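You operate a simulated robot arm through the tools that you are given. There is no shell and no other tool.

Carry out the task below with a simulated robot arm. There is one attempt and no reset: what you move stays moved.

JOB
Release the long mould's clamps from the ends inward, middle one last.
Fine: two stand open already; on each side the outer clamp comes off before the inner one.
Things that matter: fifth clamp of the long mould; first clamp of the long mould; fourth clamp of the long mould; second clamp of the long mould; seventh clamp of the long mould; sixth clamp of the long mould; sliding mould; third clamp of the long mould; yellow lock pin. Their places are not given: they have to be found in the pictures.

It is judged by the outcome, as a careful person would: the job done as asked, and still so three seconds after it is handed in. It fails if anything else is knocked over, pushed out of place, dropped, spilled or broken.

ROBOT AND FRAMES
A 7-joint arm with a fingered hand, fixed in place. Base frame: the origin is on the floor under the middle of its stand, x ahead of it, y to its left, z up. Lengths are in m, angles in rad, forces in N, time in s.
With the tool pointing down near the work surface it reaches from about 0.36 to 0.84 m from the base axis. Its first joint turns from -2.007 to 2.007 rad. Payload 5 kg.
Tool frame: the origin (TCP) lies between the finger pads and is the grasp point; the fingertips stand 0.032 m ahead of it; z points along the fingers, y is the line along which they close. The gripper opens to 0.16 m; its body begins 0.089 m behind the TCP. The gripper is a hand of 4 fingers: y runs from the thumb to the fingers, the wrist lies at [0, 0, -0.267] in the tool frame, and closing takes about 1.5 s.
Orientation is told as [roll, pitch, yaw] about the base's x, y, z axes, in that order, counted from this pose: with the fingers straight down and closing along the base's y, the tool's x points along the base's -x, its y along +y and its z along -z.

CONTROLS
- The arm moves only by the tool move_arm. Its argument "moves" is a list of rows, each a list of 7 numbers: the finger opening in m, from 0 to 0.16, then the shift along the tool's x, y, z in units of 250 mm (1.0 is 250 mm), then the turn, a rotation vector about the tool's x, y, z in units of 120 degrees (1.0 is 120 degrees). In form: [[gripper, x, y, z, wx, wy, wz], ...]. A call has 1 to 20 rows; each row is the pose to reach, as a shift and turn from the pose commanded when the call began, along the tool's axes at that moment. A call with a number of a shift or a turn outside -1 to 1 is refused whole. Each row takes 0.2 s and may step no farther than 0.05 m and 0.15 rad from the row before; otherwise, or with a gripper value out of range, the whole call is refused. A pose out of reach is approached as far as the arm can. The call stops where the force on the tool passes 90 N (or 10 N more than at its start, if that is more) or the arm is blocked; 0.2 s more then pass. The fingers move at their own pace (about 0.108 m/s each) and stop on an object; they squeeze with about 27 N. The grip force told is the motor's: it shows also when the fingers shut on nothing. Time passes only in rows, and 0.2 s behind the last, so rows that repeat a pose let the fingers close. The reply holds the time, the measured pose of the TCP, the force on the tool along the base axes, the opening and the grip force, in the units named above and with some noise, with the torque about the TCP (base axes, N m) and any sound that the robot's microphone picked up.
- Cameras (640 x 400 px; columns grow to the right, rows downward): "scene" is fixed at [0.3984, -0.6496, 1.6336]; the picture's right is [0.95, 0.30, 0.00], its down [0.28, -0.89, -0.36] and it looks along [-0.11, 0.34, -0.93] (base axes); focal length 216 px, centre (320, 200). "wrist" rides on the gripper at [0.08, -0.004, -0.114] in the tool frame; the picture's right is [0.05, 1.00, 0.00], its down [-0.82, 0.04, -0.58] and it looks along [-0.58, 0.03, 0.82] (tool axes); focal length 265 px, centre (320, 200).
- snapshot(camera): a new picture of that camera. No time passes.
- raise_lower(by): slides the trunk up (or, below 0, down) by that many m; the arm rides with it, the base frame stays. It gives what a move gives, with no picture.
- grasp_type(shape): the hand has 4 fingers and takes this shape, open, in about a second: jaw (thumb against the fingers, like two jaws); tri (thumb and two fingers); tip (a fingertip pinch); poke (one finger out to press); point (the index stretched); flat (the hand flat); cup (the hand cupped); fist (a fist). The gripper value then closes the fingers along that shape, each until it touches; the sizes above hold for jaw. It gives what a move gives, with no picture.
- locate(camera, pixels): for up to 12 pixels [column, row] of the newest picture of that camera ("zoom" is the newest enlarged one), the place [x, y, z] in the base frame of the surface seen there, good to about 0.002 m. No time passes.
- enlarge(camera, box): a new picture of the part [left, top, right, bottom] of that camera's present view, enlarged. No time passes.
- finish_job(): hands the job in; it is judged then, once.

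Leave the gripper open and the arm clear of the work at the hand-in unless told otherwise.

The tools are called after "Emit:" as name(argument=value, ...) on one line, values as JSON. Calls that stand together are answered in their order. move_arm: Moves the arm, as the interface text tells. Its arguments: {"type":"object","properties":{"moves":{"type":"array"}},"required":["moves"]} The other tools are called the same way: raise_lower (by) moves the trunk up or down; grasp_type (shape) gives the hand a shape; snapshot (camera) takes a picture; locate (camera, pixels) gives the place of the surface under pixels of a picture; enlarge (camera, box) takes an enlarged picture of a part of a camera's view; finish_job () hands the job in.

At the start:

```text
clock: 0.0
tool_pos: [0.3654, -0.4045, 1.3546]
tool_rot: [0.0, -0.001, 0.001]
contact_force: [0.2, -1.2, 0.0]
wrist_torque: [0.0, 0.02, -0.01]
width: 0.1596
grip_force: 0.1
shape: jaw
trunk travel left (down, up): [-0.9, 0.09]
```

scene: 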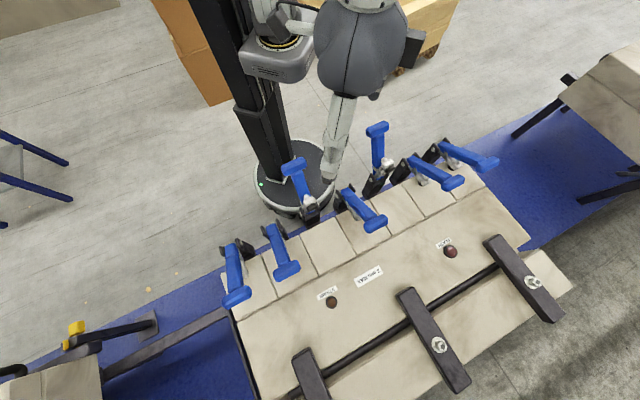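
wrist: 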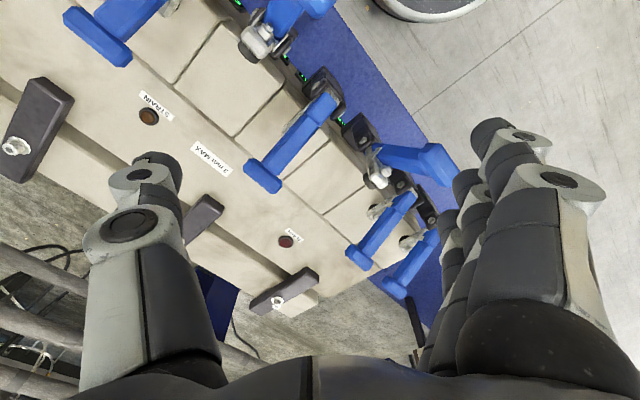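

I see a long mould with seven blue-handled toggle clamps. Two of them, near (300,180) and (377,145), seem to stand upright (open). I'll enlarge the scene to look closely at the clamps and at the yellow pin near (75,335).

Emit:
enlarge(camera="scene", box=[200, 100, 520, 300])

Emit:
enlarge(camera="scene", box=[0, 230, 272, 400])

Emit:
enlarge(camera="scene", box=[210, 210, 370, 310])

Emit:
enlarge(camera="scene", box=[360, 110, 520, 210])

```text
2.00 times, centred on (360, 200) of scene
```

zoom: 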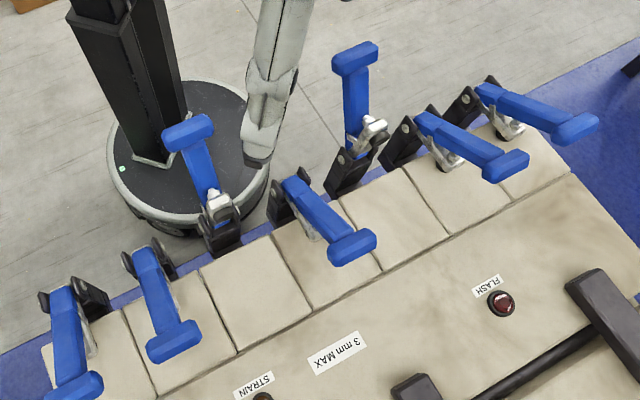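

```text
2.35 times, centred on (136, 315) of scene
```

zoom: 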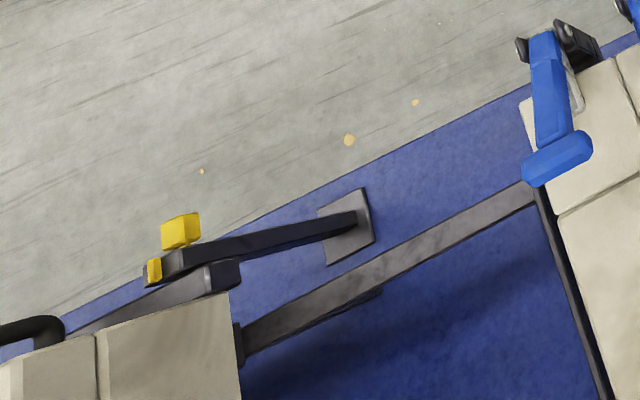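

```text
4.00 times, centred on (290, 260) of scene
```

zoom: 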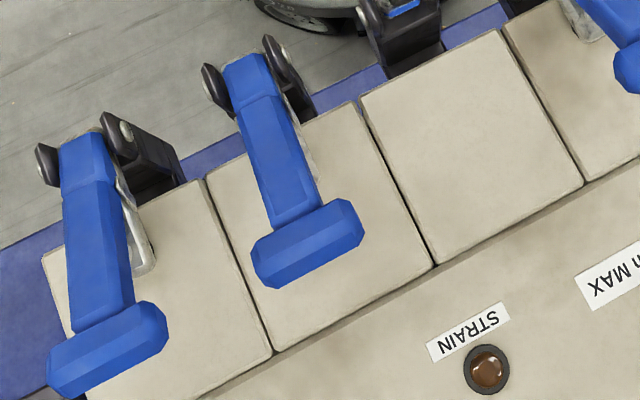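

```text
4.00 times, centred on (440, 160) of scene
```

zoom: 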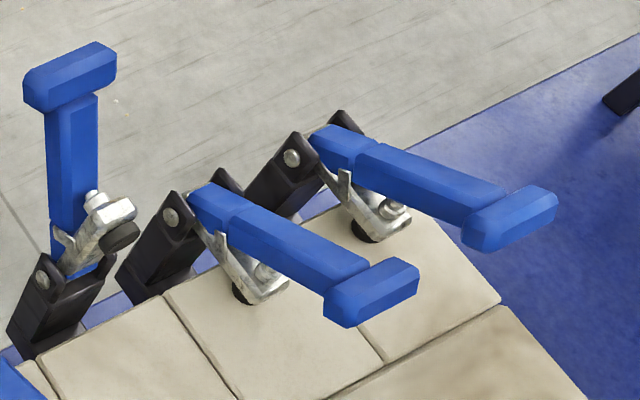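

The seven clamps run left to right: closed (235,275), closed (282,250), open (300,180), closed middle (362,208), open (377,145), closed (437,172), closed (467,155). I'll take a fresh scene picture and locate the handle ends, pivots and other key surfaces.

Emit:
snapshot(camera="scene")

Emit:
locate(camera="scene", pixels=[[237, 298], [232, 262], [287, 271], [274, 235], [376, 222], [348, 197], [452, 183], [418, 163], [487, 164], [448, 149], [293, 165], [377, 129]])

Emit:
locate(camera="scene", pixels=[[260, 290], [320, 240], [370, 275], [480, 200], [460, 200], [76, 327], [66, 345], [120, 330], [60, 385], [180, 340], [300, 320], [400, 200]])

```text
taken
```

scene: 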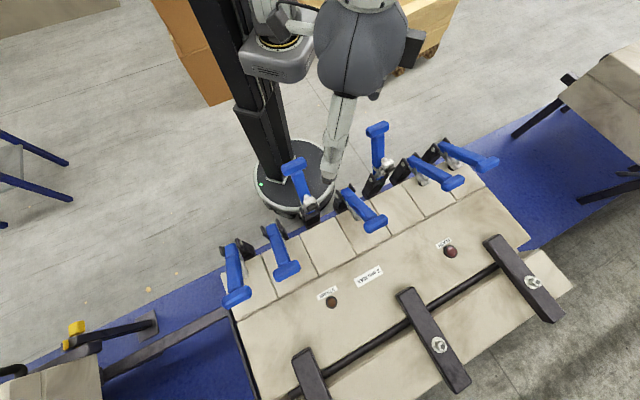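

```text
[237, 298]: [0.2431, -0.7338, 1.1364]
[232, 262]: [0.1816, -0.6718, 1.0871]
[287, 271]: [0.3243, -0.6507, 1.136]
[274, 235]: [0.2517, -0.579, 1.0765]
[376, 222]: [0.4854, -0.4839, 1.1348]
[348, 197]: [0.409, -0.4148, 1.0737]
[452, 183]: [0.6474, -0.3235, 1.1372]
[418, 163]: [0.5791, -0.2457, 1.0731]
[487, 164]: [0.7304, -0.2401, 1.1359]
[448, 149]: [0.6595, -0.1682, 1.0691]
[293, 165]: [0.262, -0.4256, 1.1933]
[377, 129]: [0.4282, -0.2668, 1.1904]
```

```text
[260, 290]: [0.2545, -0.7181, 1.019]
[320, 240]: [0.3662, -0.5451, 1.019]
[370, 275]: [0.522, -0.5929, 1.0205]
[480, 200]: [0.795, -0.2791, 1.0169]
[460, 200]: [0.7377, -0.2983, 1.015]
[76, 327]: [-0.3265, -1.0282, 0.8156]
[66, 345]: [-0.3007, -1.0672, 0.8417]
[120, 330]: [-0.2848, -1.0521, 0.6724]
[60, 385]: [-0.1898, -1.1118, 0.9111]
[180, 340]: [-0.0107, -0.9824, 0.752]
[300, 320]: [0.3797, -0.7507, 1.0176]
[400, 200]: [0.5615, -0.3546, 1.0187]
```

The mould's top is at z≈1.018, the clamp row runs along (1,1)/√2, and the handles point along (1,−1)/√2. Next I'll measure the first clamp (far left) closely: T-bar ends, shaft and pivot.

Emit:
enlarge(camera="scene", box=[205, 230, 301, 310])

```text
5.00 times, centred on (253, 270) of scene
```

zoom: 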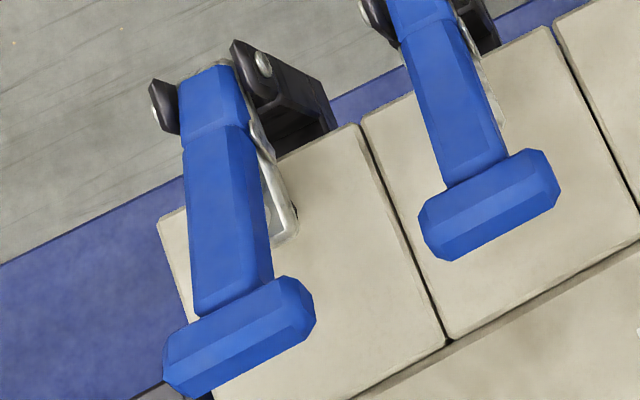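

The zoom shows clamp 1's T-bar from about (168,365) to (312,310), its shaft from (210,75) to (235,300), and pivot bolts at (265,63) and (153,100). I'll locate these points and the same ones on clamp 2.

Emit:
locate(camera="zoom", pixels=[[172, 372], [309, 312], [190, 330], [285, 285], [240, 340], [230, 300], [220, 230], [215, 150], [205, 80], [264, 62], [155, 105], [270, 230]])

Emit:
locate(camera="zoom", pixels=[[425, 225], [553, 175], [495, 205], [465, 165], [430, 60], [428, 235], [555, 200], [440, 255], [197, 220], [265, 220], [160, 220], [400, 300]])

```text
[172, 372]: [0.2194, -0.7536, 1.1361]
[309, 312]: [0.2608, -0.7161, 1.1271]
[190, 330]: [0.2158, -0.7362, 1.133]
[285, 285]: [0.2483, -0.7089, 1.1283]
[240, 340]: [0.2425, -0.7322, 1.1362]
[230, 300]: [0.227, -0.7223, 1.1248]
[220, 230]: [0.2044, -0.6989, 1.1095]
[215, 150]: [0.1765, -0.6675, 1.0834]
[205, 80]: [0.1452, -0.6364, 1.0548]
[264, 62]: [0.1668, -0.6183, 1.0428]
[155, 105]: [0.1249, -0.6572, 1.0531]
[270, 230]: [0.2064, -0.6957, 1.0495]
```

```text
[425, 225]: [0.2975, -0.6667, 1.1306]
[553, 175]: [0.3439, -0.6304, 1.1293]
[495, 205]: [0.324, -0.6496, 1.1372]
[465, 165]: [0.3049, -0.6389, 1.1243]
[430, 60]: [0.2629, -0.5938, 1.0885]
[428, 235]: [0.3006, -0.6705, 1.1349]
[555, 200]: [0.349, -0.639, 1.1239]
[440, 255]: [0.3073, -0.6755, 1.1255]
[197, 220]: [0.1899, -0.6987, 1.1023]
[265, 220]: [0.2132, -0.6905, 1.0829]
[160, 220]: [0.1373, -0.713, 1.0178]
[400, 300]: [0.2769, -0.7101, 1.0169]
```

Clamp 1's T-bar is centred near (0.239, −0.734, 1.12) and about 60 mm long. Its pivot is near u=0.554, z=1.045, and opening swings the T-bar up and back by about 86°. I'll turn the hand −45° about vertical so it closes along the row, and move part of the way towards clamp 1 at the present safe height.

Emit:
move_arm(moves=[[0.1, 0.063, -0.12, 0, 0, 0, 0.0469], [0.1, 0.126, -0.24, 0, 0, 0, 0.0938], [0.1, 0.189, -0.36, 0, 0, 0, 0.1406], [0.1, 0.252, -0.48, 0, 0, 0, 0.1875], [0.1, 0.315, -0.6, 0, 0, 0, 0.2344], [0.1, 0.378, -0.72, 0, 0, 0, 0.2813], [0.1, 0.441, -0.84, 0, 0, 0, 0.3281], [0.1, 0.504, -0.96, 0, 0, 0, 0.375]])

```text
clock: 1.8
tool_pos: [0.2396, -0.6445, 1.3534]
tool_rot: [0.002, 0.002, -0.788]
contact_force: [0.3, -0.3, 1.1]
wrist_torque: [0.07, 0.0, 0.04]
width: 0.1005
grip_force: 0.0
shape: jaw
trunk travel left (down, up): [-0.9, 0.09]
```

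The pose is as expected. I'll shift the remaining 90 mm in −y to sit above clamp 1's T-bar, then look.

Emit:
move_arm(moves=[[0.1, -0.127, -0.127, 0, 0, 0, 0], [0.1, -0.2545, -0.2545, 0, 0, 0, 0], [0.1, -0.2545, -0.2545, 0.2, 0, 0, 0], [0.1, -0.2545, -0.2545, 0.36, 0, 0, 0]])

Emit:
snapshot(camera="wrist")

Emit:
snapshot(camera="scene")

```text
clock: 2.8
tool_pos: [0.2486, -0.7246, 1.2588]
tool_rot: [0.001, -0.001, -0.787]
contact_force: [-1.1, -0.6, 0.3]
wrist_torque: [-0.01, -0.02, 0.0]
width: 0.1002
grip_force: 0.0
shape: jaw
out of reach, approached as far as the arm can: row 2, 3, 4
trunk travel left (down, up): [-0.9, 0.09]
```

```text
taken
```

wrist: 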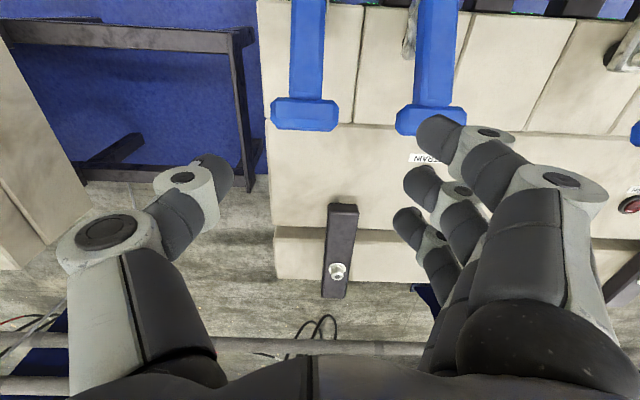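

```text
taken
```

scene: 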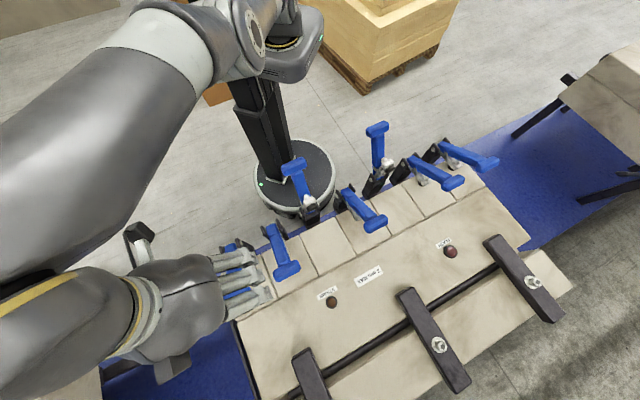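

The hand is about 13 mm short of the target because the reach is limited at this height. Raising the trunk should help, since the shoulder seems to sit below the wrist. I'll raise it by 0.08 m and read the pose.

Emit:
raise_lower(by=0.08)

```text
clock: 4.0
tool_pos: [0.2497, -0.7257, 1.3378]
tool_rot: [-0.002, 0.001, -0.785]
contact_force: [0.0, 0.5, -0.4]
wrist_torque: [0.04, 0.0, 0.01]
width: 0.1003
grip_force: 0.1
shape: jaw
trunk travel left (down, up): [-0.98, 0.01]
```

The tool rode up to z=1.338. I'll descend straight by 0.12 m (fingertips still well above the T-bar) and check where it settles.

Emit:
move_arm(moves=[[0.1, 0, 0, 0.16, 0, 0, 0], [0.1, 0, 0, 0.32, 0, 0, 0], [0.1, 0, 0, 0.48, 0, 0, 0]])

```text
clock: 4.8
tool_pos: [0.2494, -0.724, 1.2195]
tool_rot: [0.001, -0.004, -0.787]
contact_force: [-0.2, -0.3, 0.6]
wrist_torque: [0.01, 0.0, -0.02]
width: 0.1002
grip_force: 0.1
shape: jaw
trunk travel left (down, up): [-0.98, 0.01]
```

It now sits at v≈−0.336, while clamp 1's centre is at v≈−0.349. I'll shift 13.5 mm along tool −y and check with the wrist camera before lowering.

Emit:
move_arm(moves=[[0.1, 0, -0.054, 0, 0, 0, 0], [0.1, 0, -0.054, 0.04, 0, 0, 0]])

Emit:
snapshot(camera="wrist")

```text
clock: 5.4
tool_pos: [0.2406, -0.7336, 1.2097]
tool_rot: [0.0, 0.002, -0.785]
contact_force: [0.6, -0.6, -0.3]
wrist_torque: [-0.06, -0.01, 0.01]
width: 0.1003
grip_force: 0.0
shape: jaw
trunk travel left (down, up): [-0.98, 0.01]
```

```text
taken
```

wrist: 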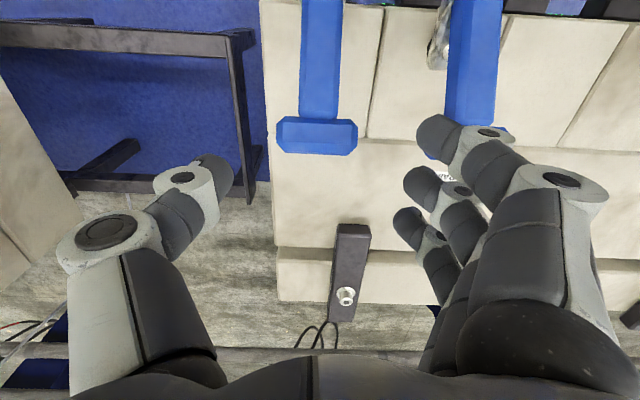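

The T-bar shows at (317,135) between thumb (left) and fingers (right). I'll locate the digit tips to check the clearance to clamp 2's T-bar.

Emit:
locate(camera="wrist", pixels=[[215, 175], [432, 130], [415, 185], [403, 222], [510, 160], [570, 190], [180, 185], [317, 135], [472, 130], [280, 135], [356, 135], [475, 60]])

```text
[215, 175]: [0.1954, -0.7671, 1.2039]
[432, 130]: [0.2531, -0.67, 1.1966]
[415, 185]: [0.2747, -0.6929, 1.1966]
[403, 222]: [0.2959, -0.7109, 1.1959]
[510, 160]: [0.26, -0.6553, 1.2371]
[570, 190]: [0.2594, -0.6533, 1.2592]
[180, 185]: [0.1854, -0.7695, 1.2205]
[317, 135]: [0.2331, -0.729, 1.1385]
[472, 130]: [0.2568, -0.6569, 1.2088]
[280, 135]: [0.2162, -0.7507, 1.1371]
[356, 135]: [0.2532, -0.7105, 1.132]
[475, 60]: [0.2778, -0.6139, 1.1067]
```

Clear: the fingers' outer side is about 20 mm from clamp 2's T-bar, and the T-bar sits between thumb and middle finger. I'll lower to z≈1.118 with a 3 mm centring shift, then close the fingers on the T-bar.

Emit:
move_arm(moves=[[0.1, 0, -0.012, 0.12, 0, 0, 0], [0.1, 0, -0.012, 0.25, 0, 0, 0], [0.1, 0, -0.012, 0.367, 0, 0, 0]])

Emit:
snapshot(camera="wrist")

```text
clock: 6.2
tool_pos: [0.2403, -0.7365, 1.1168]
tool_rot: [-0.001, 0.0, -0.787]
contact_force: [-0.5, 0.3, 0.5]
wrist_torque: [0.05, -0.03, 0.02]
width: 0.1
grip_force: 0.1
shape: jaw
trunk travel left (down, up): [-0.98, 0.01]
```

```text
taken
```

wrist: 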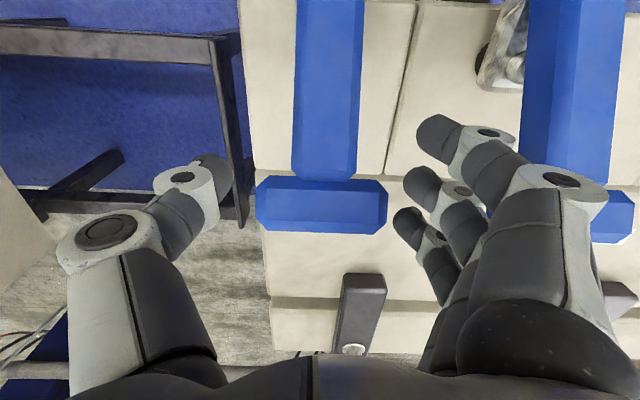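

The T-bar at (320,205) lies between the thumb and the middle finger. I'll close the hand on it in place.

Emit:
move_arm(moves=[[0.04, 0, 0, 0, 0, 0, 0], [0.04, 0, 0, 0, 0, 0, 0], [0.04, 0, 0, 0, 0, 0, 0], [0.04, 0, 0, 0, 0, 0, 0], [0.04, 0, 0, 0, 0, 0, 0], [0.04, 0, 0, 0, 0, 0, 0]])

Emit:
snapshot(camera="wrist")

```text
clock: 7.6
tool_pos: [0.2382, -0.7376, 1.1158]
tool_rot: [0.0, 0.001, -0.788]
contact_force: [-4.2, -6.4, -4.1]
wrist_torque: [0.25, -0.14, -0.26]
width: 0.0309
grip_force: 27.0
shape: jaw
trunk travel left (down, up): [-0.98, 0.01]
```

```text
taken
```

wrist: 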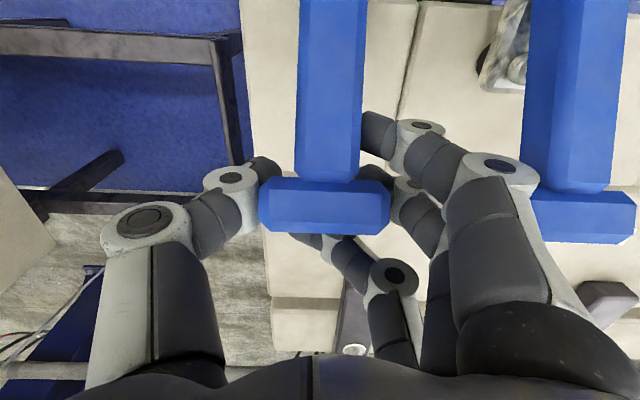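

The hand has closed: thumb and middle finger on the T-bar's ends, the front finger hooked in front of it, grip 27 N. I'll start the opening arc about the pivot, up and back, with a slight backward tilt, for about the first 35°, and watch the force.

Emit:
move_arm(moves=[[0.03, 0.024, 0, -0.042, 0, -0.015, 0], [0.03, 0.0544, 0, -0.086, 0, -0.0317, 0], [0.03, 0.0884, 0, -0.1272, 0, -0.048, 0], [0.03, 0.126, 0, -0.1656, 0, -0.065, 0], [0.03, 0.1668, 0, -0.2004, 0, -0.0817, 0], [0.03, 0.2104, 0, -0.2316, 0, -0.098, 0], [0.03, 0.2564, 0, -0.2584, 0, -0.115, 0]])

Emit:
snapshot(camera="wrist")

Emit:
snapshot(camera="scene")

```text
clock: 9.2
tool_pos: [0.1879, -0.6896, 1.1806]
tool_rot: [0.002, -0.242, -0.787]
contact_force: [-6.4, -4.9, -3.5]
wrist_torque: [-0.03, -0.42, -0.36]
width: 0.0253
grip_force: 26.6
shape: jaw
trunk travel left (down, up): [-0.98, 0.01]
```

```text
taken
```

wrist: 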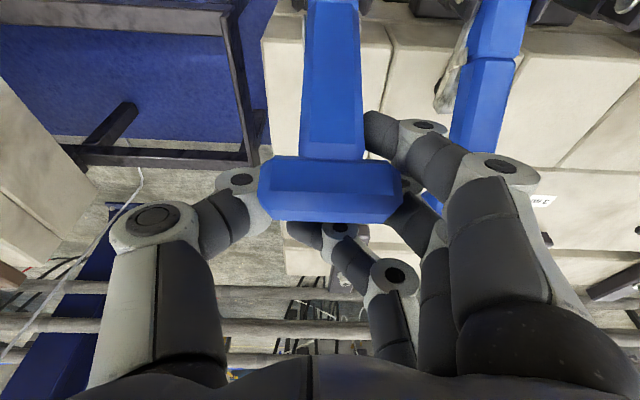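

```text
taken
```

scene: 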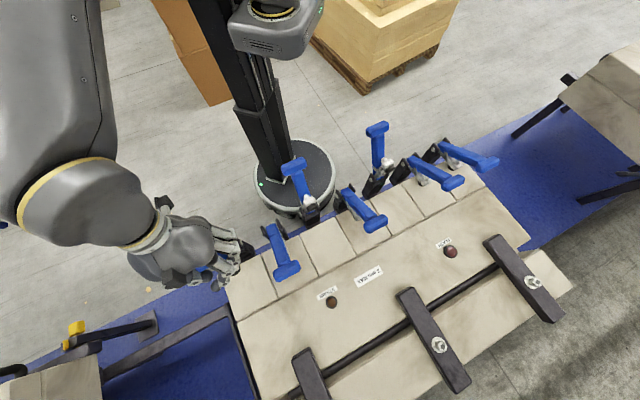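

It's swinging easily, with about 8 N and the T-bar still well held at (330,188). I'll continue the arc to about 98° of handle angle.

Emit:
move_arm(moves=[[0.03, 0.0322, 0, -0.0298, 0, -0.0167, 0], [0.03, 0.0764, 0, -0.0592, 0, -0.0333, 0], [0.03, 0.123, 0, -0.0843, 0, -0.05, 0], [0.03, 0.1717, 0, -0.1054, 0, -0.0667, 0], [0.03, 0.222, 0, -0.122, 0, -0.0833, 0], [0.03, 0.2738, 0, -0.1343, 0, -0.1, 0], [0.03, 0.3263, 0, -0.142, 0, -0.1167, 0]])

Emit:
snapshot(camera="wrist")

Emit:
snapshot(camera="scene")

```text
clock: 10.8
tool_pos: [0.1323, -0.6281, 1.1951]
tool_rot: [-0.001, -0.484, -0.787]
contact_force: [7.6, 4.3, -13.7]
wrist_torque: [-0.46, -0.1, -0.21]
width: 0.0165
grip_force: 27.0
shape: jaw
trunk travel left (down, up): [-0.98, 0.01]
```

```text
taken
```

wrist: 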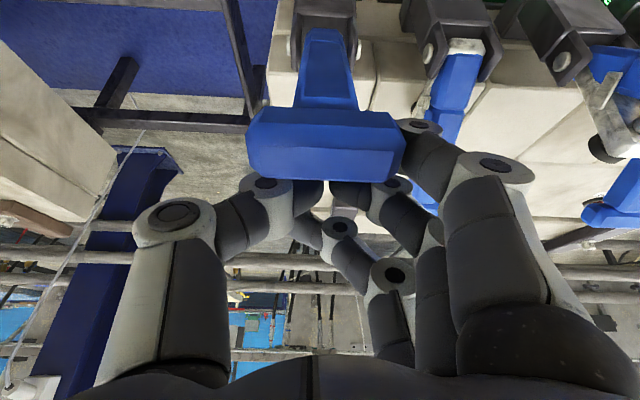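

```text
taken
```

scene: 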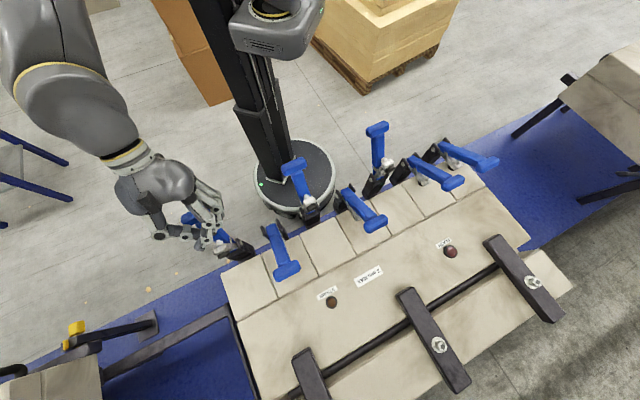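

The T-bar has rolled behind the digits and sits at (325,140), with fingers and thumb in front of it, pushing it back. I'll locate the T-bar to judge the handle angle and compare it with an already open clamp.

Emit:
locate(camera="wrist", pixels=[[325, 120], [325, 155], [280, 145], [385, 145], [325, 60], [330, 200], [290, 190], [365, 50], [450, 100]])

Emit:
enlarge(camera="scene", box=[140, 140, 332, 260])

```text
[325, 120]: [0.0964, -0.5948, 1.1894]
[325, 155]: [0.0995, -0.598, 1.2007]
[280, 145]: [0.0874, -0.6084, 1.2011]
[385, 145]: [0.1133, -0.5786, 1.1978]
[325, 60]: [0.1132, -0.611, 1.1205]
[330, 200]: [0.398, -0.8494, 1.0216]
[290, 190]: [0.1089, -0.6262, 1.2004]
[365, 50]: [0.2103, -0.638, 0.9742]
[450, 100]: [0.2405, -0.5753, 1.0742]
```

```text
3.33 times, centred on (236, 200) of scene
```

zoom: 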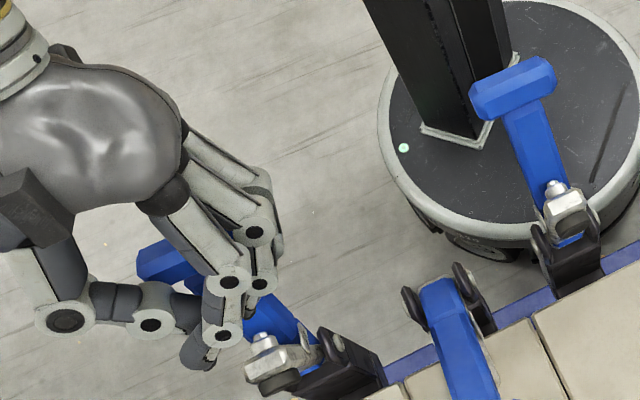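

The T-bar is at u≈0.493, z≈1.20, almost matching the already open clamps (u≈0.488, z≈1.19). I'll push it back another 12 mm gently to seat it at its stop.

Emit:
move_arm(moves=[[0.03, 0.0142, 0, -0.0074, 0, 0, 0], [0.03, 0.0284, 0, -0.0149, 0, 0, 0], [0.03, 0.0425, 0, -0.0223, 0, 0, 0]])

Emit:
snapshot(camera="wrist")

Emit:
locate(camera="wrist", pixels=[[325, 120], [325, 155], [325, 140]])

```text
clock: 11.6
tool_pos: [0.1232, -0.6212, 1.1952]
tool_rot: [0.002, -0.484, -0.786]
contact_force: [10.5, 1.6, -24.6]
wrist_torque: [-0.99, -0.14, -0.39]
width: 0.0164
grip_force: 27.1
shape: jaw
trunk travel left (down, up): [-0.98, 0.01]
```

```text
taken
```

wrist: 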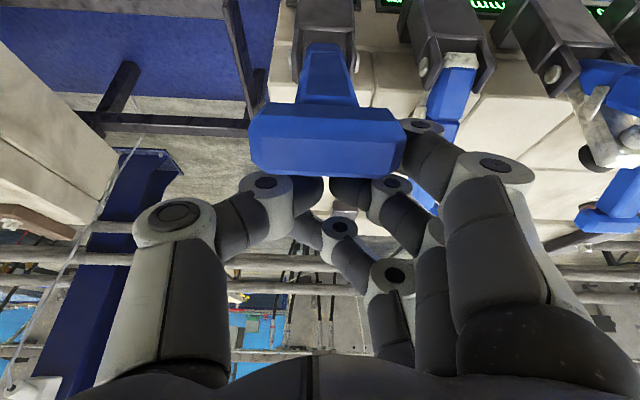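

```text
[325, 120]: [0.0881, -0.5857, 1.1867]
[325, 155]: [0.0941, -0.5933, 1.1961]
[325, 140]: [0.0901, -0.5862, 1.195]
```

The T-bar is now at u≈0.478 and the push force has risen to about 27 N, so it's against its stop. I'll open the hand in place, then lift straight up so the open digits pass either side of the T-bar.

Emit:
move_arm(moves=[[0.1, -0.0071, 0, 0.0037, 0, 0, 0], [0.1, -0.0142, 0, 0.0074, 0, 0, 0], [0.1, -0.0142, 0, 0.0074, 0, 0, 0], [0.1, -0.0142, 0, 0.0074, 0, 0, 0], [0.1, -0.0142, 0, 0.0074, 0, 0, 0]])

Emit:
snapshot(camera="wrist")

```text
clock: 12.8
tool_pos: [0.1233, -0.6237, 1.1959]
tool_rot: [0.001, -0.485, -0.787]
contact_force: [-0.2, 0.3, 0.0]
wrist_torque: [0.01, 0.0, -0.04]
width: 0.0998
grip_force: 0.0
shape: jaw
trunk travel left (down, up): [-0.98, 0.01]
```

```text
taken
```

wrist: 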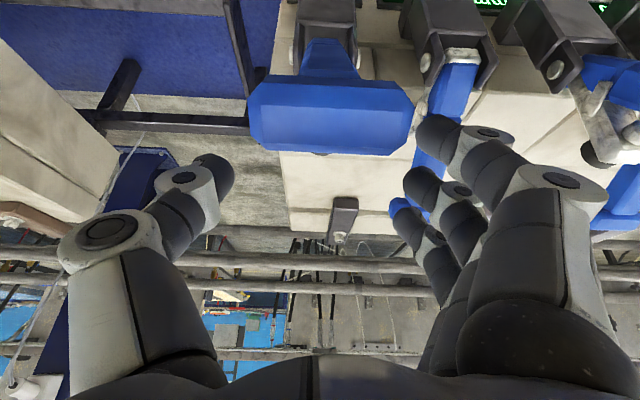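

The hand is open and free of force, and the handle stays back at (330,115). I'll lift straight up and then view the scene.

Emit:
move_arm(moves=[[0.1, -0.0743, 0, -0.1417, 0, 0, 0], [0.1, -0.1487, 0, -0.2833, 0, 0, 0], [0.1, -0.223, 0, -0.425, 0, 0, 0]])

Emit:
snapshot(camera="scene")

Emit:
snapshot(camera="wrist")

```text
clock: 13.6
tool_pos: [0.1244, -0.6212, 1.3192]
tool_rot: [-0.003, -0.487, -0.785]
contact_force: [-0.8, 0.3, -0.3]
wrist_torque: [-0.06, 0.03, -0.01]
width: 0.0997
grip_force: 0.1
shape: jaw
trunk travel left (down, up): [-0.98, 0.01]
```

```text
taken
```

scene: 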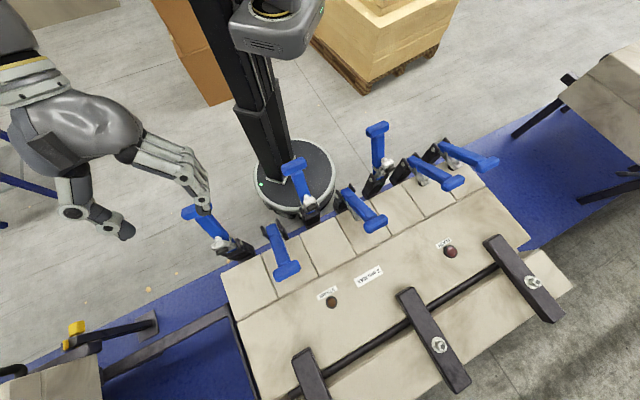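

```text
taken
```

wrist: 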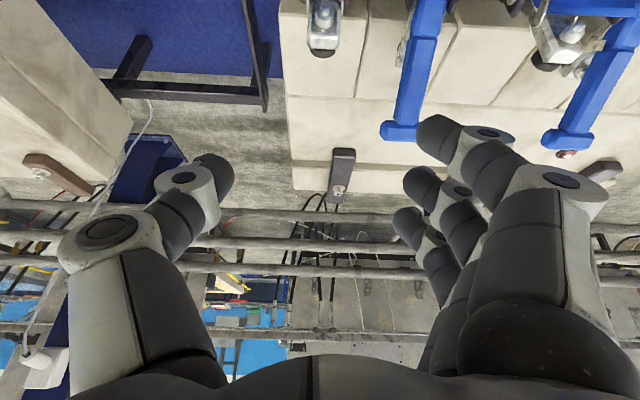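

Clamp 1's handle is up at (200,215) in the scene view. I'll check its angle and look for any lamp or display change.

Emit:
enlarge(camera="scene", box=[170, 140, 362, 260])

Emit:
locate(camera="scene", pixels=[[195, 211], [293, 165], [377, 129], [487, 164], [476, 168], [494, 159]])

Emit:
enlarge(camera="scene", box=[300, 220, 480, 320])

```text
3.33 times, centred on (266, 200) of scene
```

zoom: 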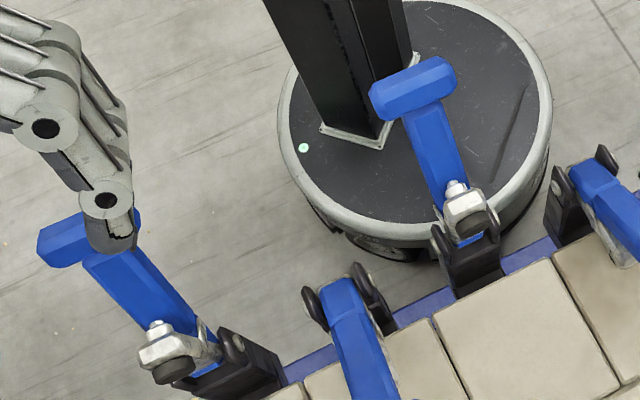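

```text
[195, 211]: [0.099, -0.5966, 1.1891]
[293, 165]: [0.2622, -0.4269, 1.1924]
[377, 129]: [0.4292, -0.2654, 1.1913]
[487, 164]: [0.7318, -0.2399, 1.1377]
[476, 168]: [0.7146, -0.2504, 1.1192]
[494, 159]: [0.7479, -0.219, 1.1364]
```

```text
3.56 times, centred on (390, 270) of scene
```

zoom: 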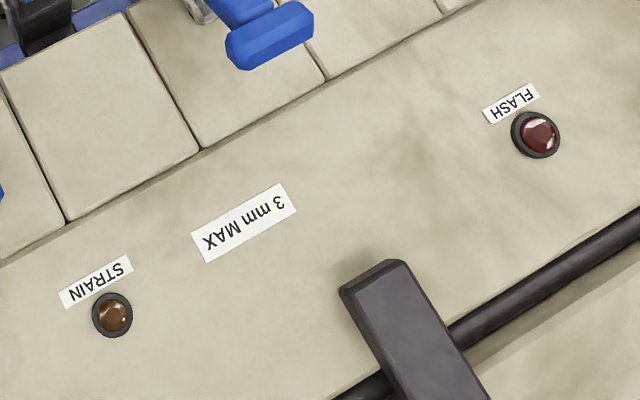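

Clamp 1 matches the open clamps (u≈0.492, z≈1.189), the lamps are dark and nothing else has moved. Next is the seventh clamp at the other end. I'll un-tilt the hand while moving along the row at safe height.

Emit:
move_arm(moves=[[0.1, 0, 0.1667, 0, 0, 0.0386, 0], [0.1, 0, 0.3333, 0, 0, 0.0772, 0], [0.1, 0, 0.5, 0, 0, 0.1158, 0], [0.1, 0, 0.6667, 0, 0, 0.1545, 0], [0.1, 0, 0.8333, 0, 0, 0.1931, 0], [0.1, 0, 1.0, 0, 0, 0.2317, 0]])

```text
clock: 15.0
tool_pos: [0.3009, -0.4448, 1.3176]
tool_rot: [-0.001, 0.0, -0.788]
contact_force: [-0.3, -0.4, 0.1]
wrist_torque: [0.0, 0.0, 0.01]
width: 0.1001
grip_force: 0.0
shape: jaw
trunk travel left (down, up): [-0.98, 0.01]
```

The hand is vertical again at z=1.318. I'll continue along the row towards the far-right end, staying high.

Emit:
move_arm(moves=[[0.1, -0.05, 0.1667, 0, 0, 0, 0], [0.1, -0.1, 0.3333, 0, 0, 0, 0], [0.1, -0.15, 0.5, 0, 0, 0, 0], [0.1, -0.2, 0.6667, 0, 0, 0, 0], [0.1, -0.25, 0.8333, 0, 0, 0, 0], [0.1, -0.3, 1.0, 0, 0, 0, 0]])

```text
clock: 16.4
tool_pos: [0.5346, -0.3221, 1.3159]
tool_rot: [-0.002, -0.001, -0.786]
contact_force: [1.0, 0.7, 0.6]
wrist_torque: [-0.02, 0.04, -0.01]
width: 0.0999
grip_force: 0.1
shape: jaw
trunk travel left (down, up): [-0.98, 0.01]
```

I'm at v≈0.15. I'll move the last stretch to above clamp 7, descending gradually to z≈1.22 (fingertips at 1.19, above every closed T-bar at 1.137).

Emit:
move_arm(moves=[[0.1, -0.066, 0.158, 0.06, 0, 0, 0], [0.1, -0.132, 0.316, 0.13, 0, 0, 0], [0.1, -0.197, 0.474, 0.2, 0, 0, 0], [0.1, -0.263, 0.632, 0.27, 0, 0, 0], [0.1, -0.329, 0.79, 0.34, 0, 0, 0], [0.1, -0.329, 0.79, 0.38, 0, 0, 0]])

Emit:
snapshot(camera="wrist")

Emit:
snapshot(camera="scene")

```text
clock: 17.8
tool_pos: [0.729, -0.2419, 1.2233]
tool_rot: [0.001, -0.001, -0.788]
contact_force: [-0.3, -0.4, 1.2]
wrist_torque: [0.0, -0.03, -0.03]
width: 0.1
grip_force: 0.1
shape: jaw
trunk travel left (down, up): [-0.98, 0.01]
```

```text
taken
```

wrist: 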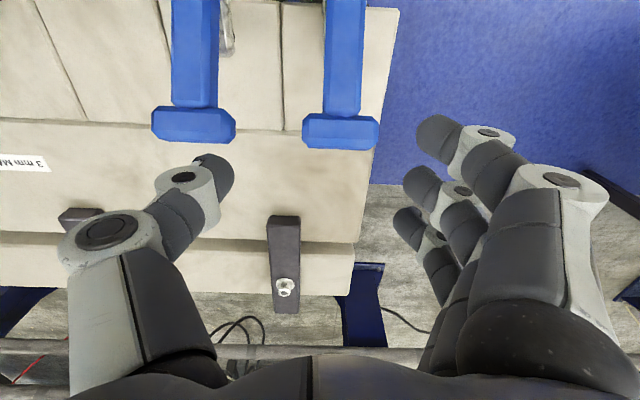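

```text
taken
```

scene: 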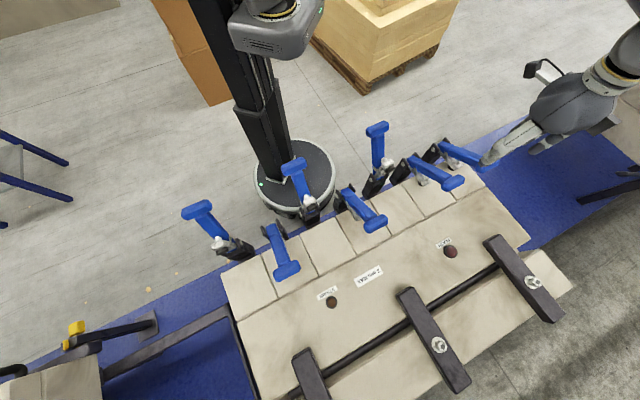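

Clamp 7's T-bar is at (341,132) between thumb and fingers, and clamp 6's T-bar at (193,125) is near the thumb. I'll locate them and the digits for centring.

Emit:
locate(camera="wrist", pixels=[[305, 132], [376, 132], [341, 132], [155, 125], [233, 125], [193, 125], [222, 170], [195, 170], [432, 130], [415, 185], [403, 222], [150, 215]])

```text
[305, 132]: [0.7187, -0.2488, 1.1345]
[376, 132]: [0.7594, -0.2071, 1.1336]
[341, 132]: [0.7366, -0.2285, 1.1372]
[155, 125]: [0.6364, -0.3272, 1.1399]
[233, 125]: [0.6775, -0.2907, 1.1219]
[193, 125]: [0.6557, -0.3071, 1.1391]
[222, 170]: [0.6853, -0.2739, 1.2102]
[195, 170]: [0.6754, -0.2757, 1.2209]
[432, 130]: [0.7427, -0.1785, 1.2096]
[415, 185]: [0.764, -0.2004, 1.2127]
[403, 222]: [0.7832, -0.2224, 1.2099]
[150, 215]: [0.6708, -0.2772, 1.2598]
```

Clamp 7's centre is v≈0.361 and the hand is at 0.345, so I'll shift 16 mm along +y. That leaves about 20 mm between the thumb and clamp 6's T-bar. Then I'll lower to z≈1.117.

Emit:
move_arm(moves=[[0.1, 0, 0.062, 0, 0, 0, 0], [0.1, 0, 0.062, 0.14, 0, 0, 0], [0.1, 0, 0.062, 0.28, 0, 0, 0], [0.1, 0, 0.062, 0.425, 0, 0, 0]])

Emit:
snapshot(camera="wrist")

```text
clock: 18.8
tool_pos: [0.7399, -0.2316, 1.1153]
tool_rot: [0.0, -0.001, -0.785]
contact_force: [0.0, -0.2, -0.3]
wrist_torque: [0.01, 0.04, -0.02]
width: 0.1
grip_force: 0.0
shape: jaw
trunk travel left (down, up): [-0.98, 0.01]
```

```text
taken
```

wrist: 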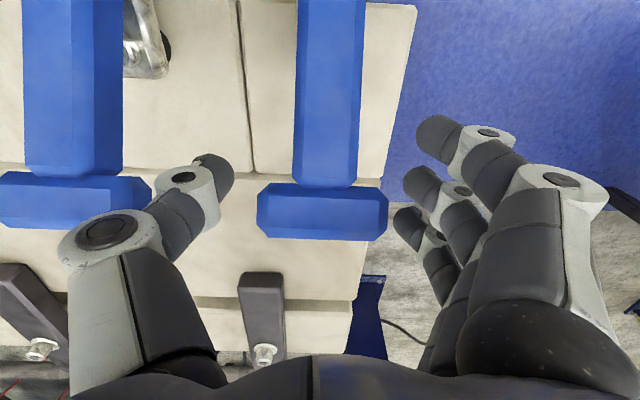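

The T-bar is well placed at (322,212), just as it was for clamp 1. I'll close the hand.

Emit:
move_arm(moves=[[0.04, 0, 0, 0, 0, 0, 0], [0.04, 0, 0, 0, 0, 0, 0], [0.04, 0, 0, 0, 0, 0, 0], [0.04, 0, 0, 0, 0, 0, 0], [0.04, 0, 0, 0, 0, 0, 0], [0.04, 0, 0, 0, 0, 0, 0]])

Emit:
snapshot(camera="wrist")

```text
clock: 20.2
tool_pos: [0.7381, -0.2328, 1.1146]
tool_rot: [-0.001, -0.001, -0.786]
contact_force: [-3.9, -3.1, -6.9]
wrist_torque: [0.2, -0.12, -0.31]
width: 0.0312
grip_force: 26.5
shape: jaw
trunk travel left (down, up): [-0.98, 0.01]
```

```text
taken
```

wrist: 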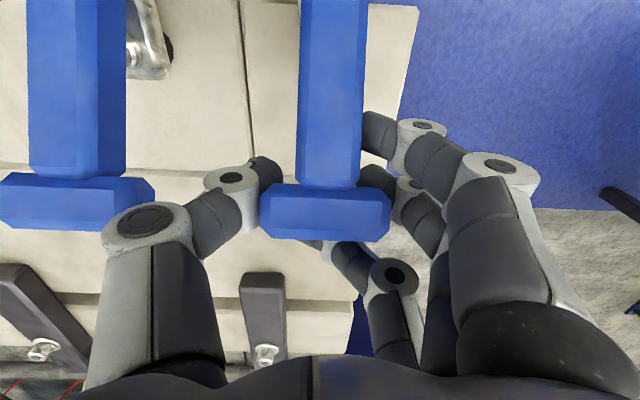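

Same grip as before. I'll run the same first part of the opening arc.

Emit:
move_arm(moves=[[0.03, 0.024, 0, -0.042, 0, -0.015, 0], [0.03, 0.0544, 0, -0.086, 0, -0.0317, 0], [0.03, 0.0884, 0, -0.1272, 0, -0.048, 0], [0.03, 0.126, 0, -0.1656, 0, -0.065, 0], [0.03, 0.1668, 0, -0.2004, 0, -0.0817, 0], [0.03, 0.2104, 0, -0.2316, 0, -0.098, 0], [0.03, 0.2564, 0, -0.2584, 0, -0.115, 0]])

Emit:
snapshot(camera="wrist")

Emit:
snapshot(camera="scene")

```text
clock: 21.8
tool_pos: [0.6934, -0.1865, 1.1781]
tool_rot: [0.0, -0.243, -0.79]
contact_force: [-11.6, -7.0, -8.0]
wrist_torque: [-0.04, -0.35, -0.3]
width: 0.0263
grip_force: 27.0
shape: jaw
trunk travel left (down, up): [-0.98, 0.01]
```

```text
taken
```

wrist: 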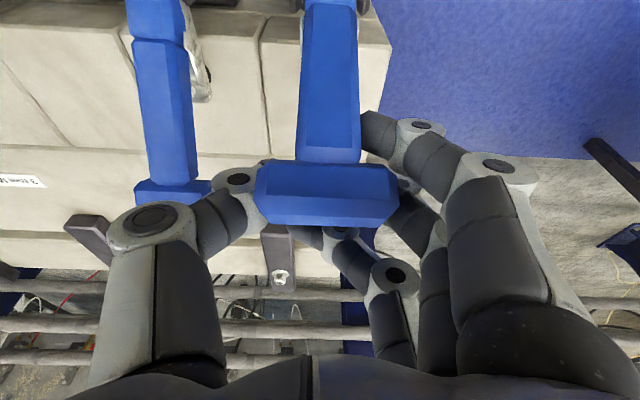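

```text
taken
```

scene: 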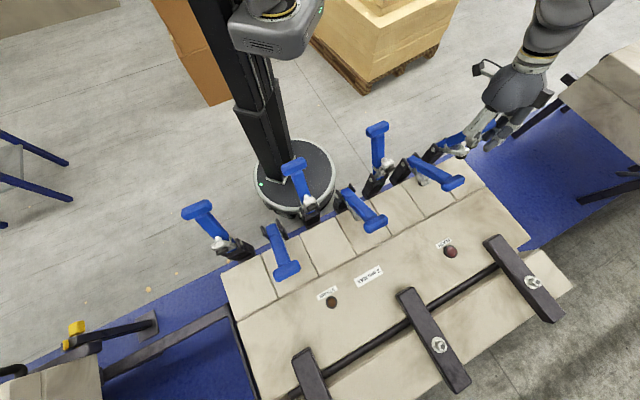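

It's rising smoothly, with the T-bar still between the digits. I'll continue the arc to about 98°.

Emit:
move_arm(moves=[[0.03, 0.0322, 0, -0.0298, 0, -0.0167, 0], [0.03, 0.0764, 0, -0.0592, 0, -0.0333, 0], [0.03, 0.123, 0, -0.0843, 0, -0.05, 0], [0.03, 0.1717, 0, -0.1054, 0, -0.0667, 0], [0.03, 0.222, 0, -0.122, 0, -0.0833, 0], [0.03, 0.2738, 0, -0.1343, 0, -0.1, 0], [0.03, 0.3263, 0, -0.142, 0, -0.1167, 0]])

Emit:
snapshot(camera="wrist")

Emit:
locate(camera="wrist", pixels=[[325, 120], [325, 140], [325, 155]])

```text
clock: 23.4
tool_pos: [0.6344, -0.1202, 1.194]
tool_rot: [0.0, -0.488, -0.784]
contact_force: [4.7, 7.7, -0.9]
wrist_torque: [0.13, -0.11, -0.1]
width: 0.0174
grip_force: 26.3
shape: jaw
trunk travel left (down, up): [-0.98, 0.01]
```

```text
taken
```

wrist: 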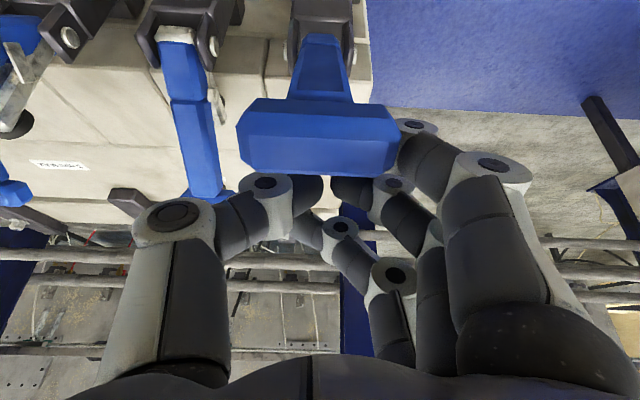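

```text
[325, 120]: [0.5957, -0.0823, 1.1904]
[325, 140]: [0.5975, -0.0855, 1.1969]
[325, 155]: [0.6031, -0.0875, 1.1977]
```

The T-bar has gone back to u≈0.48, z≈1.197, at the open position. I'll give it a short 6 mm nudge to be sure it's seated, then open the hand.

Emit:
move_arm(moves=[[0.03, 0.0106, 0, -0.0056, 0, 0, 0], [0.03, 0.0212, 0, -0.0112, 0, 0, 0], [0.03, 0.0212, 0, -0.0112, 0, 0, 0]])

Emit:
move_arm(moves=[[0.1, -0.0142, 0, 0.0074, 0, 0, 0], [0.1, -0.0142, 0, 0.0074, 0, 0, 0], [0.1, -0.0142, 0, 0.0074, 0, 0, 0], [0.1, -0.0142, 0, 0.0074, 0, 0, 0], [0.1, -0.0142, 0, 0.0074, 0, 0, 0]])

Emit:
snapshot(camera="wrist")

```text
clock: 24.2
tool_pos: [0.6288, -0.119, 1.195]
tool_rot: [-0.001, -0.485, -0.786]
contact_force: [4.9, 5.7, -6.9]
wrist_torque: [-0.16, -0.14, -0.14]
width: 0.0175
grip_force: 26.4
shape: jaw
trunk travel left (down, up): [-0.98, 0.01]
```

```text
clock: 25.4
tool_pos: [0.6332, -0.1221, 1.1949]
tool_rot: [0.002, -0.486, -0.785]
contact_force: [-0.6, 0.0, -0.5]
wrist_torque: [0.02, 0.0, 0.01]
width: 0.0998
grip_force: 0.1
shape: jaw
trunk travel left (down, up): [-0.98, 0.01]
```

```text
taken
```

wrist: 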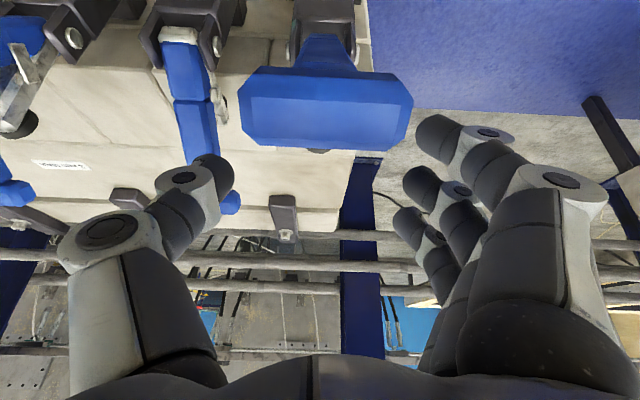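

The handle has swung fully back at (325,110) and the hand is free. I'll lift straight up and check the scene.

Emit:
move_arm(moves=[[0.1, -0.0743, 0, -0.1417, 0, 0, 0], [0.1, -0.1487, 0, -0.2833, 0, 0, 0], [0.1, -0.223, 0, -0.425, 0, 0, 0]])

Emit:
snapshot(camera="scene")

Emit:
enlarge(camera="scene", box=[340, 90, 532, 210])

```text
clock: 26.2
tool_pos: [0.6315, -0.1204, 1.3179]
tool_rot: [-0.001, -0.485, -0.787]
contact_force: [-0.4, -0.4, 0.6]
wrist_torque: [-0.03, -0.06, 0.04]
width: 0.0999
grip_force: 0.1
shape: jaw
trunk travel left (down, up): [-0.98, 0.01]
```

```text
taken
```

scene: 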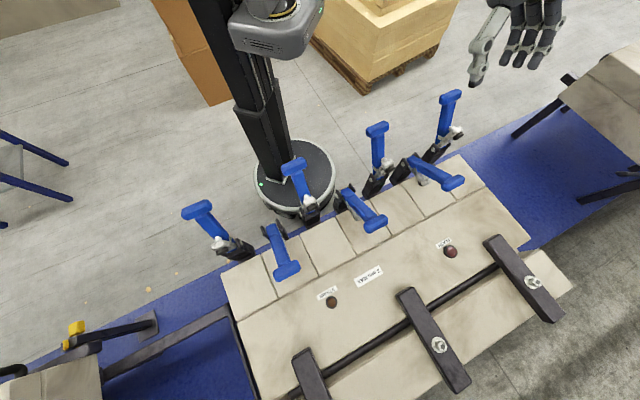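

```text
3.33 times, centred on (436, 150) of scene
```

zoom: 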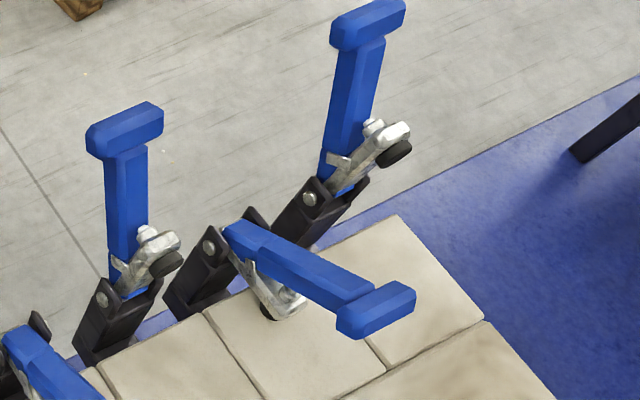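

Clamp 7 stands open like the others. Next on this side is the sixth clamp. I'll un-tilt the hand while moving to above clamp 6 (v≈0.246, u≈0.687) at z≈1.318.

Emit:
move_arm(moves=[[0.1, -0.0915, -0.0767, 0.048, 0, 0.0386, 0], [0.1, -0.183, -0.1533, 0.096, 0, 0.0772, 0], [0.1, -0.2745, -0.23, 0.144, 0, 0.1158, 0], [0.1, -0.366, -0.3067, 0.192, 0, 0.1545, 0], [0.1, -0.4575, -0.3833, 0.24, 0, 0.1931, 0], [0.1, -0.549, -0.46, 0.288, 0, 0.2317, 0]])

Emit:
move_arm(moves=[[0.1, 0, 0, 0.14, 0, 0, 0], [0.1, 0, 0, 0.28, 0, 0, 0], [0.1, 0, 0, 0.39, 0, 0, 0]])

Emit:
snapshot(camera="wrist")

```text
clock: 27.6
tool_pos: [0.6613, -0.3146, 1.3134]
tool_rot: [0.002, 0.004, -0.786]
contact_force: [0.4, -0.1, 0.0]
wrist_torque: [0.03, 0.04, -0.02]
width: 0.0999
grip_force: 0.1
shape: jaw
trunk travel left (down, up): [-0.98, 0.01]
```

```text
clock: 28.4
tool_pos: [0.6608, -0.3138, 1.218]
tool_rot: [0.0, 0.001, -0.785]
contact_force: [0.2, -0.2, -0.7]
wrist_torque: [0.02, 0.02, -0.02]
width: 0.0999
grip_force: 0.1
shape: jaw
trunk travel left (down, up): [-0.98, 0.01]
```

```text
taken
```

wrist: 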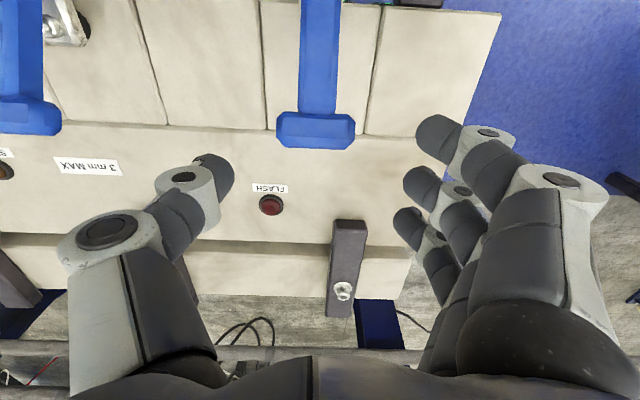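

Clamp 6's T-bar shows at (315,131), almost centred. I'll locate its ends.

Emit:
locate(camera="wrist", pixels=[[279, 130], [352, 130], [315, 130], [222, 170], [415, 185]])

```text
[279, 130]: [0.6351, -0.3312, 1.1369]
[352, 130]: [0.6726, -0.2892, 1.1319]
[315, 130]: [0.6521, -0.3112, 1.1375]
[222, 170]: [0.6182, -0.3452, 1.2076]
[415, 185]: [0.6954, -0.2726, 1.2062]
```

Centred to within 3 mm. I'll apply that small shift, lower to z≈1.116 and close on the T-bar.

Emit:
move_arm(moves=[[0.1, 0, -0.012, 0.14, 0, 0, 0], [0.1, 0, -0.012, 0.28, 0, 0, 0], [0.1, 0, -0.012, 0.408, 0, 0, 0]])

Emit:
move_arm(moves=[[0.04, 0, 0, 0, 0, 0, 0], [0.04, 0, 0, 0, 0, 0, 0], [0.04, 0, 0, 0, 0, 0, 0], [0.04, 0, 0, 0, 0, 0, 0], [0.04, 0, 0, 0, 0, 0, 0], [0.04, 0, 0, 0, 0, 0, 0]])

Emit:
snapshot(camera="wrist")

```text
clock: 29.2
tool_pos: [0.6606, -0.3151, 1.117]
tool_rot: [-0.001, 0.001, -0.785]
contact_force: [0.7, -0.7, 0.5]
wrist_torque: [0.03, 0.04, -0.01]
width: 0.0996
grip_force: 0.1
shape: jaw
trunk travel left (down, up): [-0.98, 0.01]
```

```text
clock: 30.6
tool_pos: [0.659, -0.3145, 1.1155]
tool_rot: [0.001, 0.0, -0.789]
contact_force: [-6.1, -5.1, -6.8]
wrist_torque: [0.24, -0.22, -0.26]
width: 0.0312
grip_force: 27.2
shape: jaw
trunk travel left (down, up): [-0.98, 0.01]
```

```text
taken
```

wrist: 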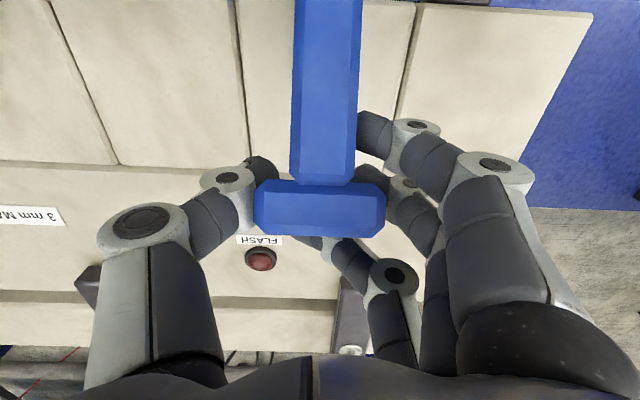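

The grip on clamp 6 is good. I'll run the first part of the arc.

Emit:
move_arm(moves=[[0.03, 0.024, 0, -0.042, 0, -0.015, 0], [0.03, 0.0544, 0, -0.086, 0, -0.0317, 0], [0.03, 0.0884, 0, -0.1272, 0, -0.048, 0], [0.03, 0.126, 0, -0.1656, 0, -0.065, 0], [0.03, 0.1668, 0, -0.2004, 0, -0.0817, 0], [0.03, 0.2104, 0, -0.2316, 0, -0.098, 0], [0.03, 0.2564, 0, -0.2584, 0, -0.115, 0]])

Emit:
snapshot(camera="wrist")

Emit:
snapshot(camera="scene")

```text
clock: 32.2
tool_pos: [0.6111, -0.2699, 1.1804]
tool_rot: [0.002, -0.24, -0.787]
contact_force: [-9.4, -7.3, -2.8]
wrist_torque: [-0.05, -0.38, -0.34]
width: 0.0271
grip_force: 27.0
shape: jaw
trunk travel left (down, up): [-0.98, 0.01]
```

```text
taken
```

wrist: 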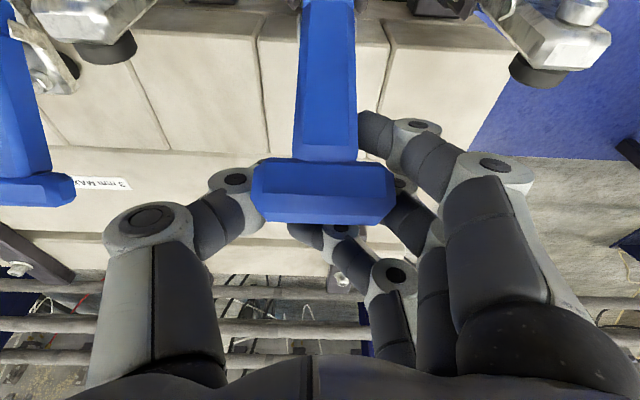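

```text
taken
```

scene: 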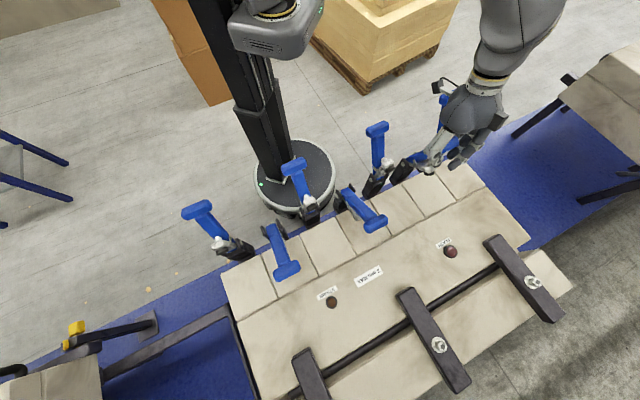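

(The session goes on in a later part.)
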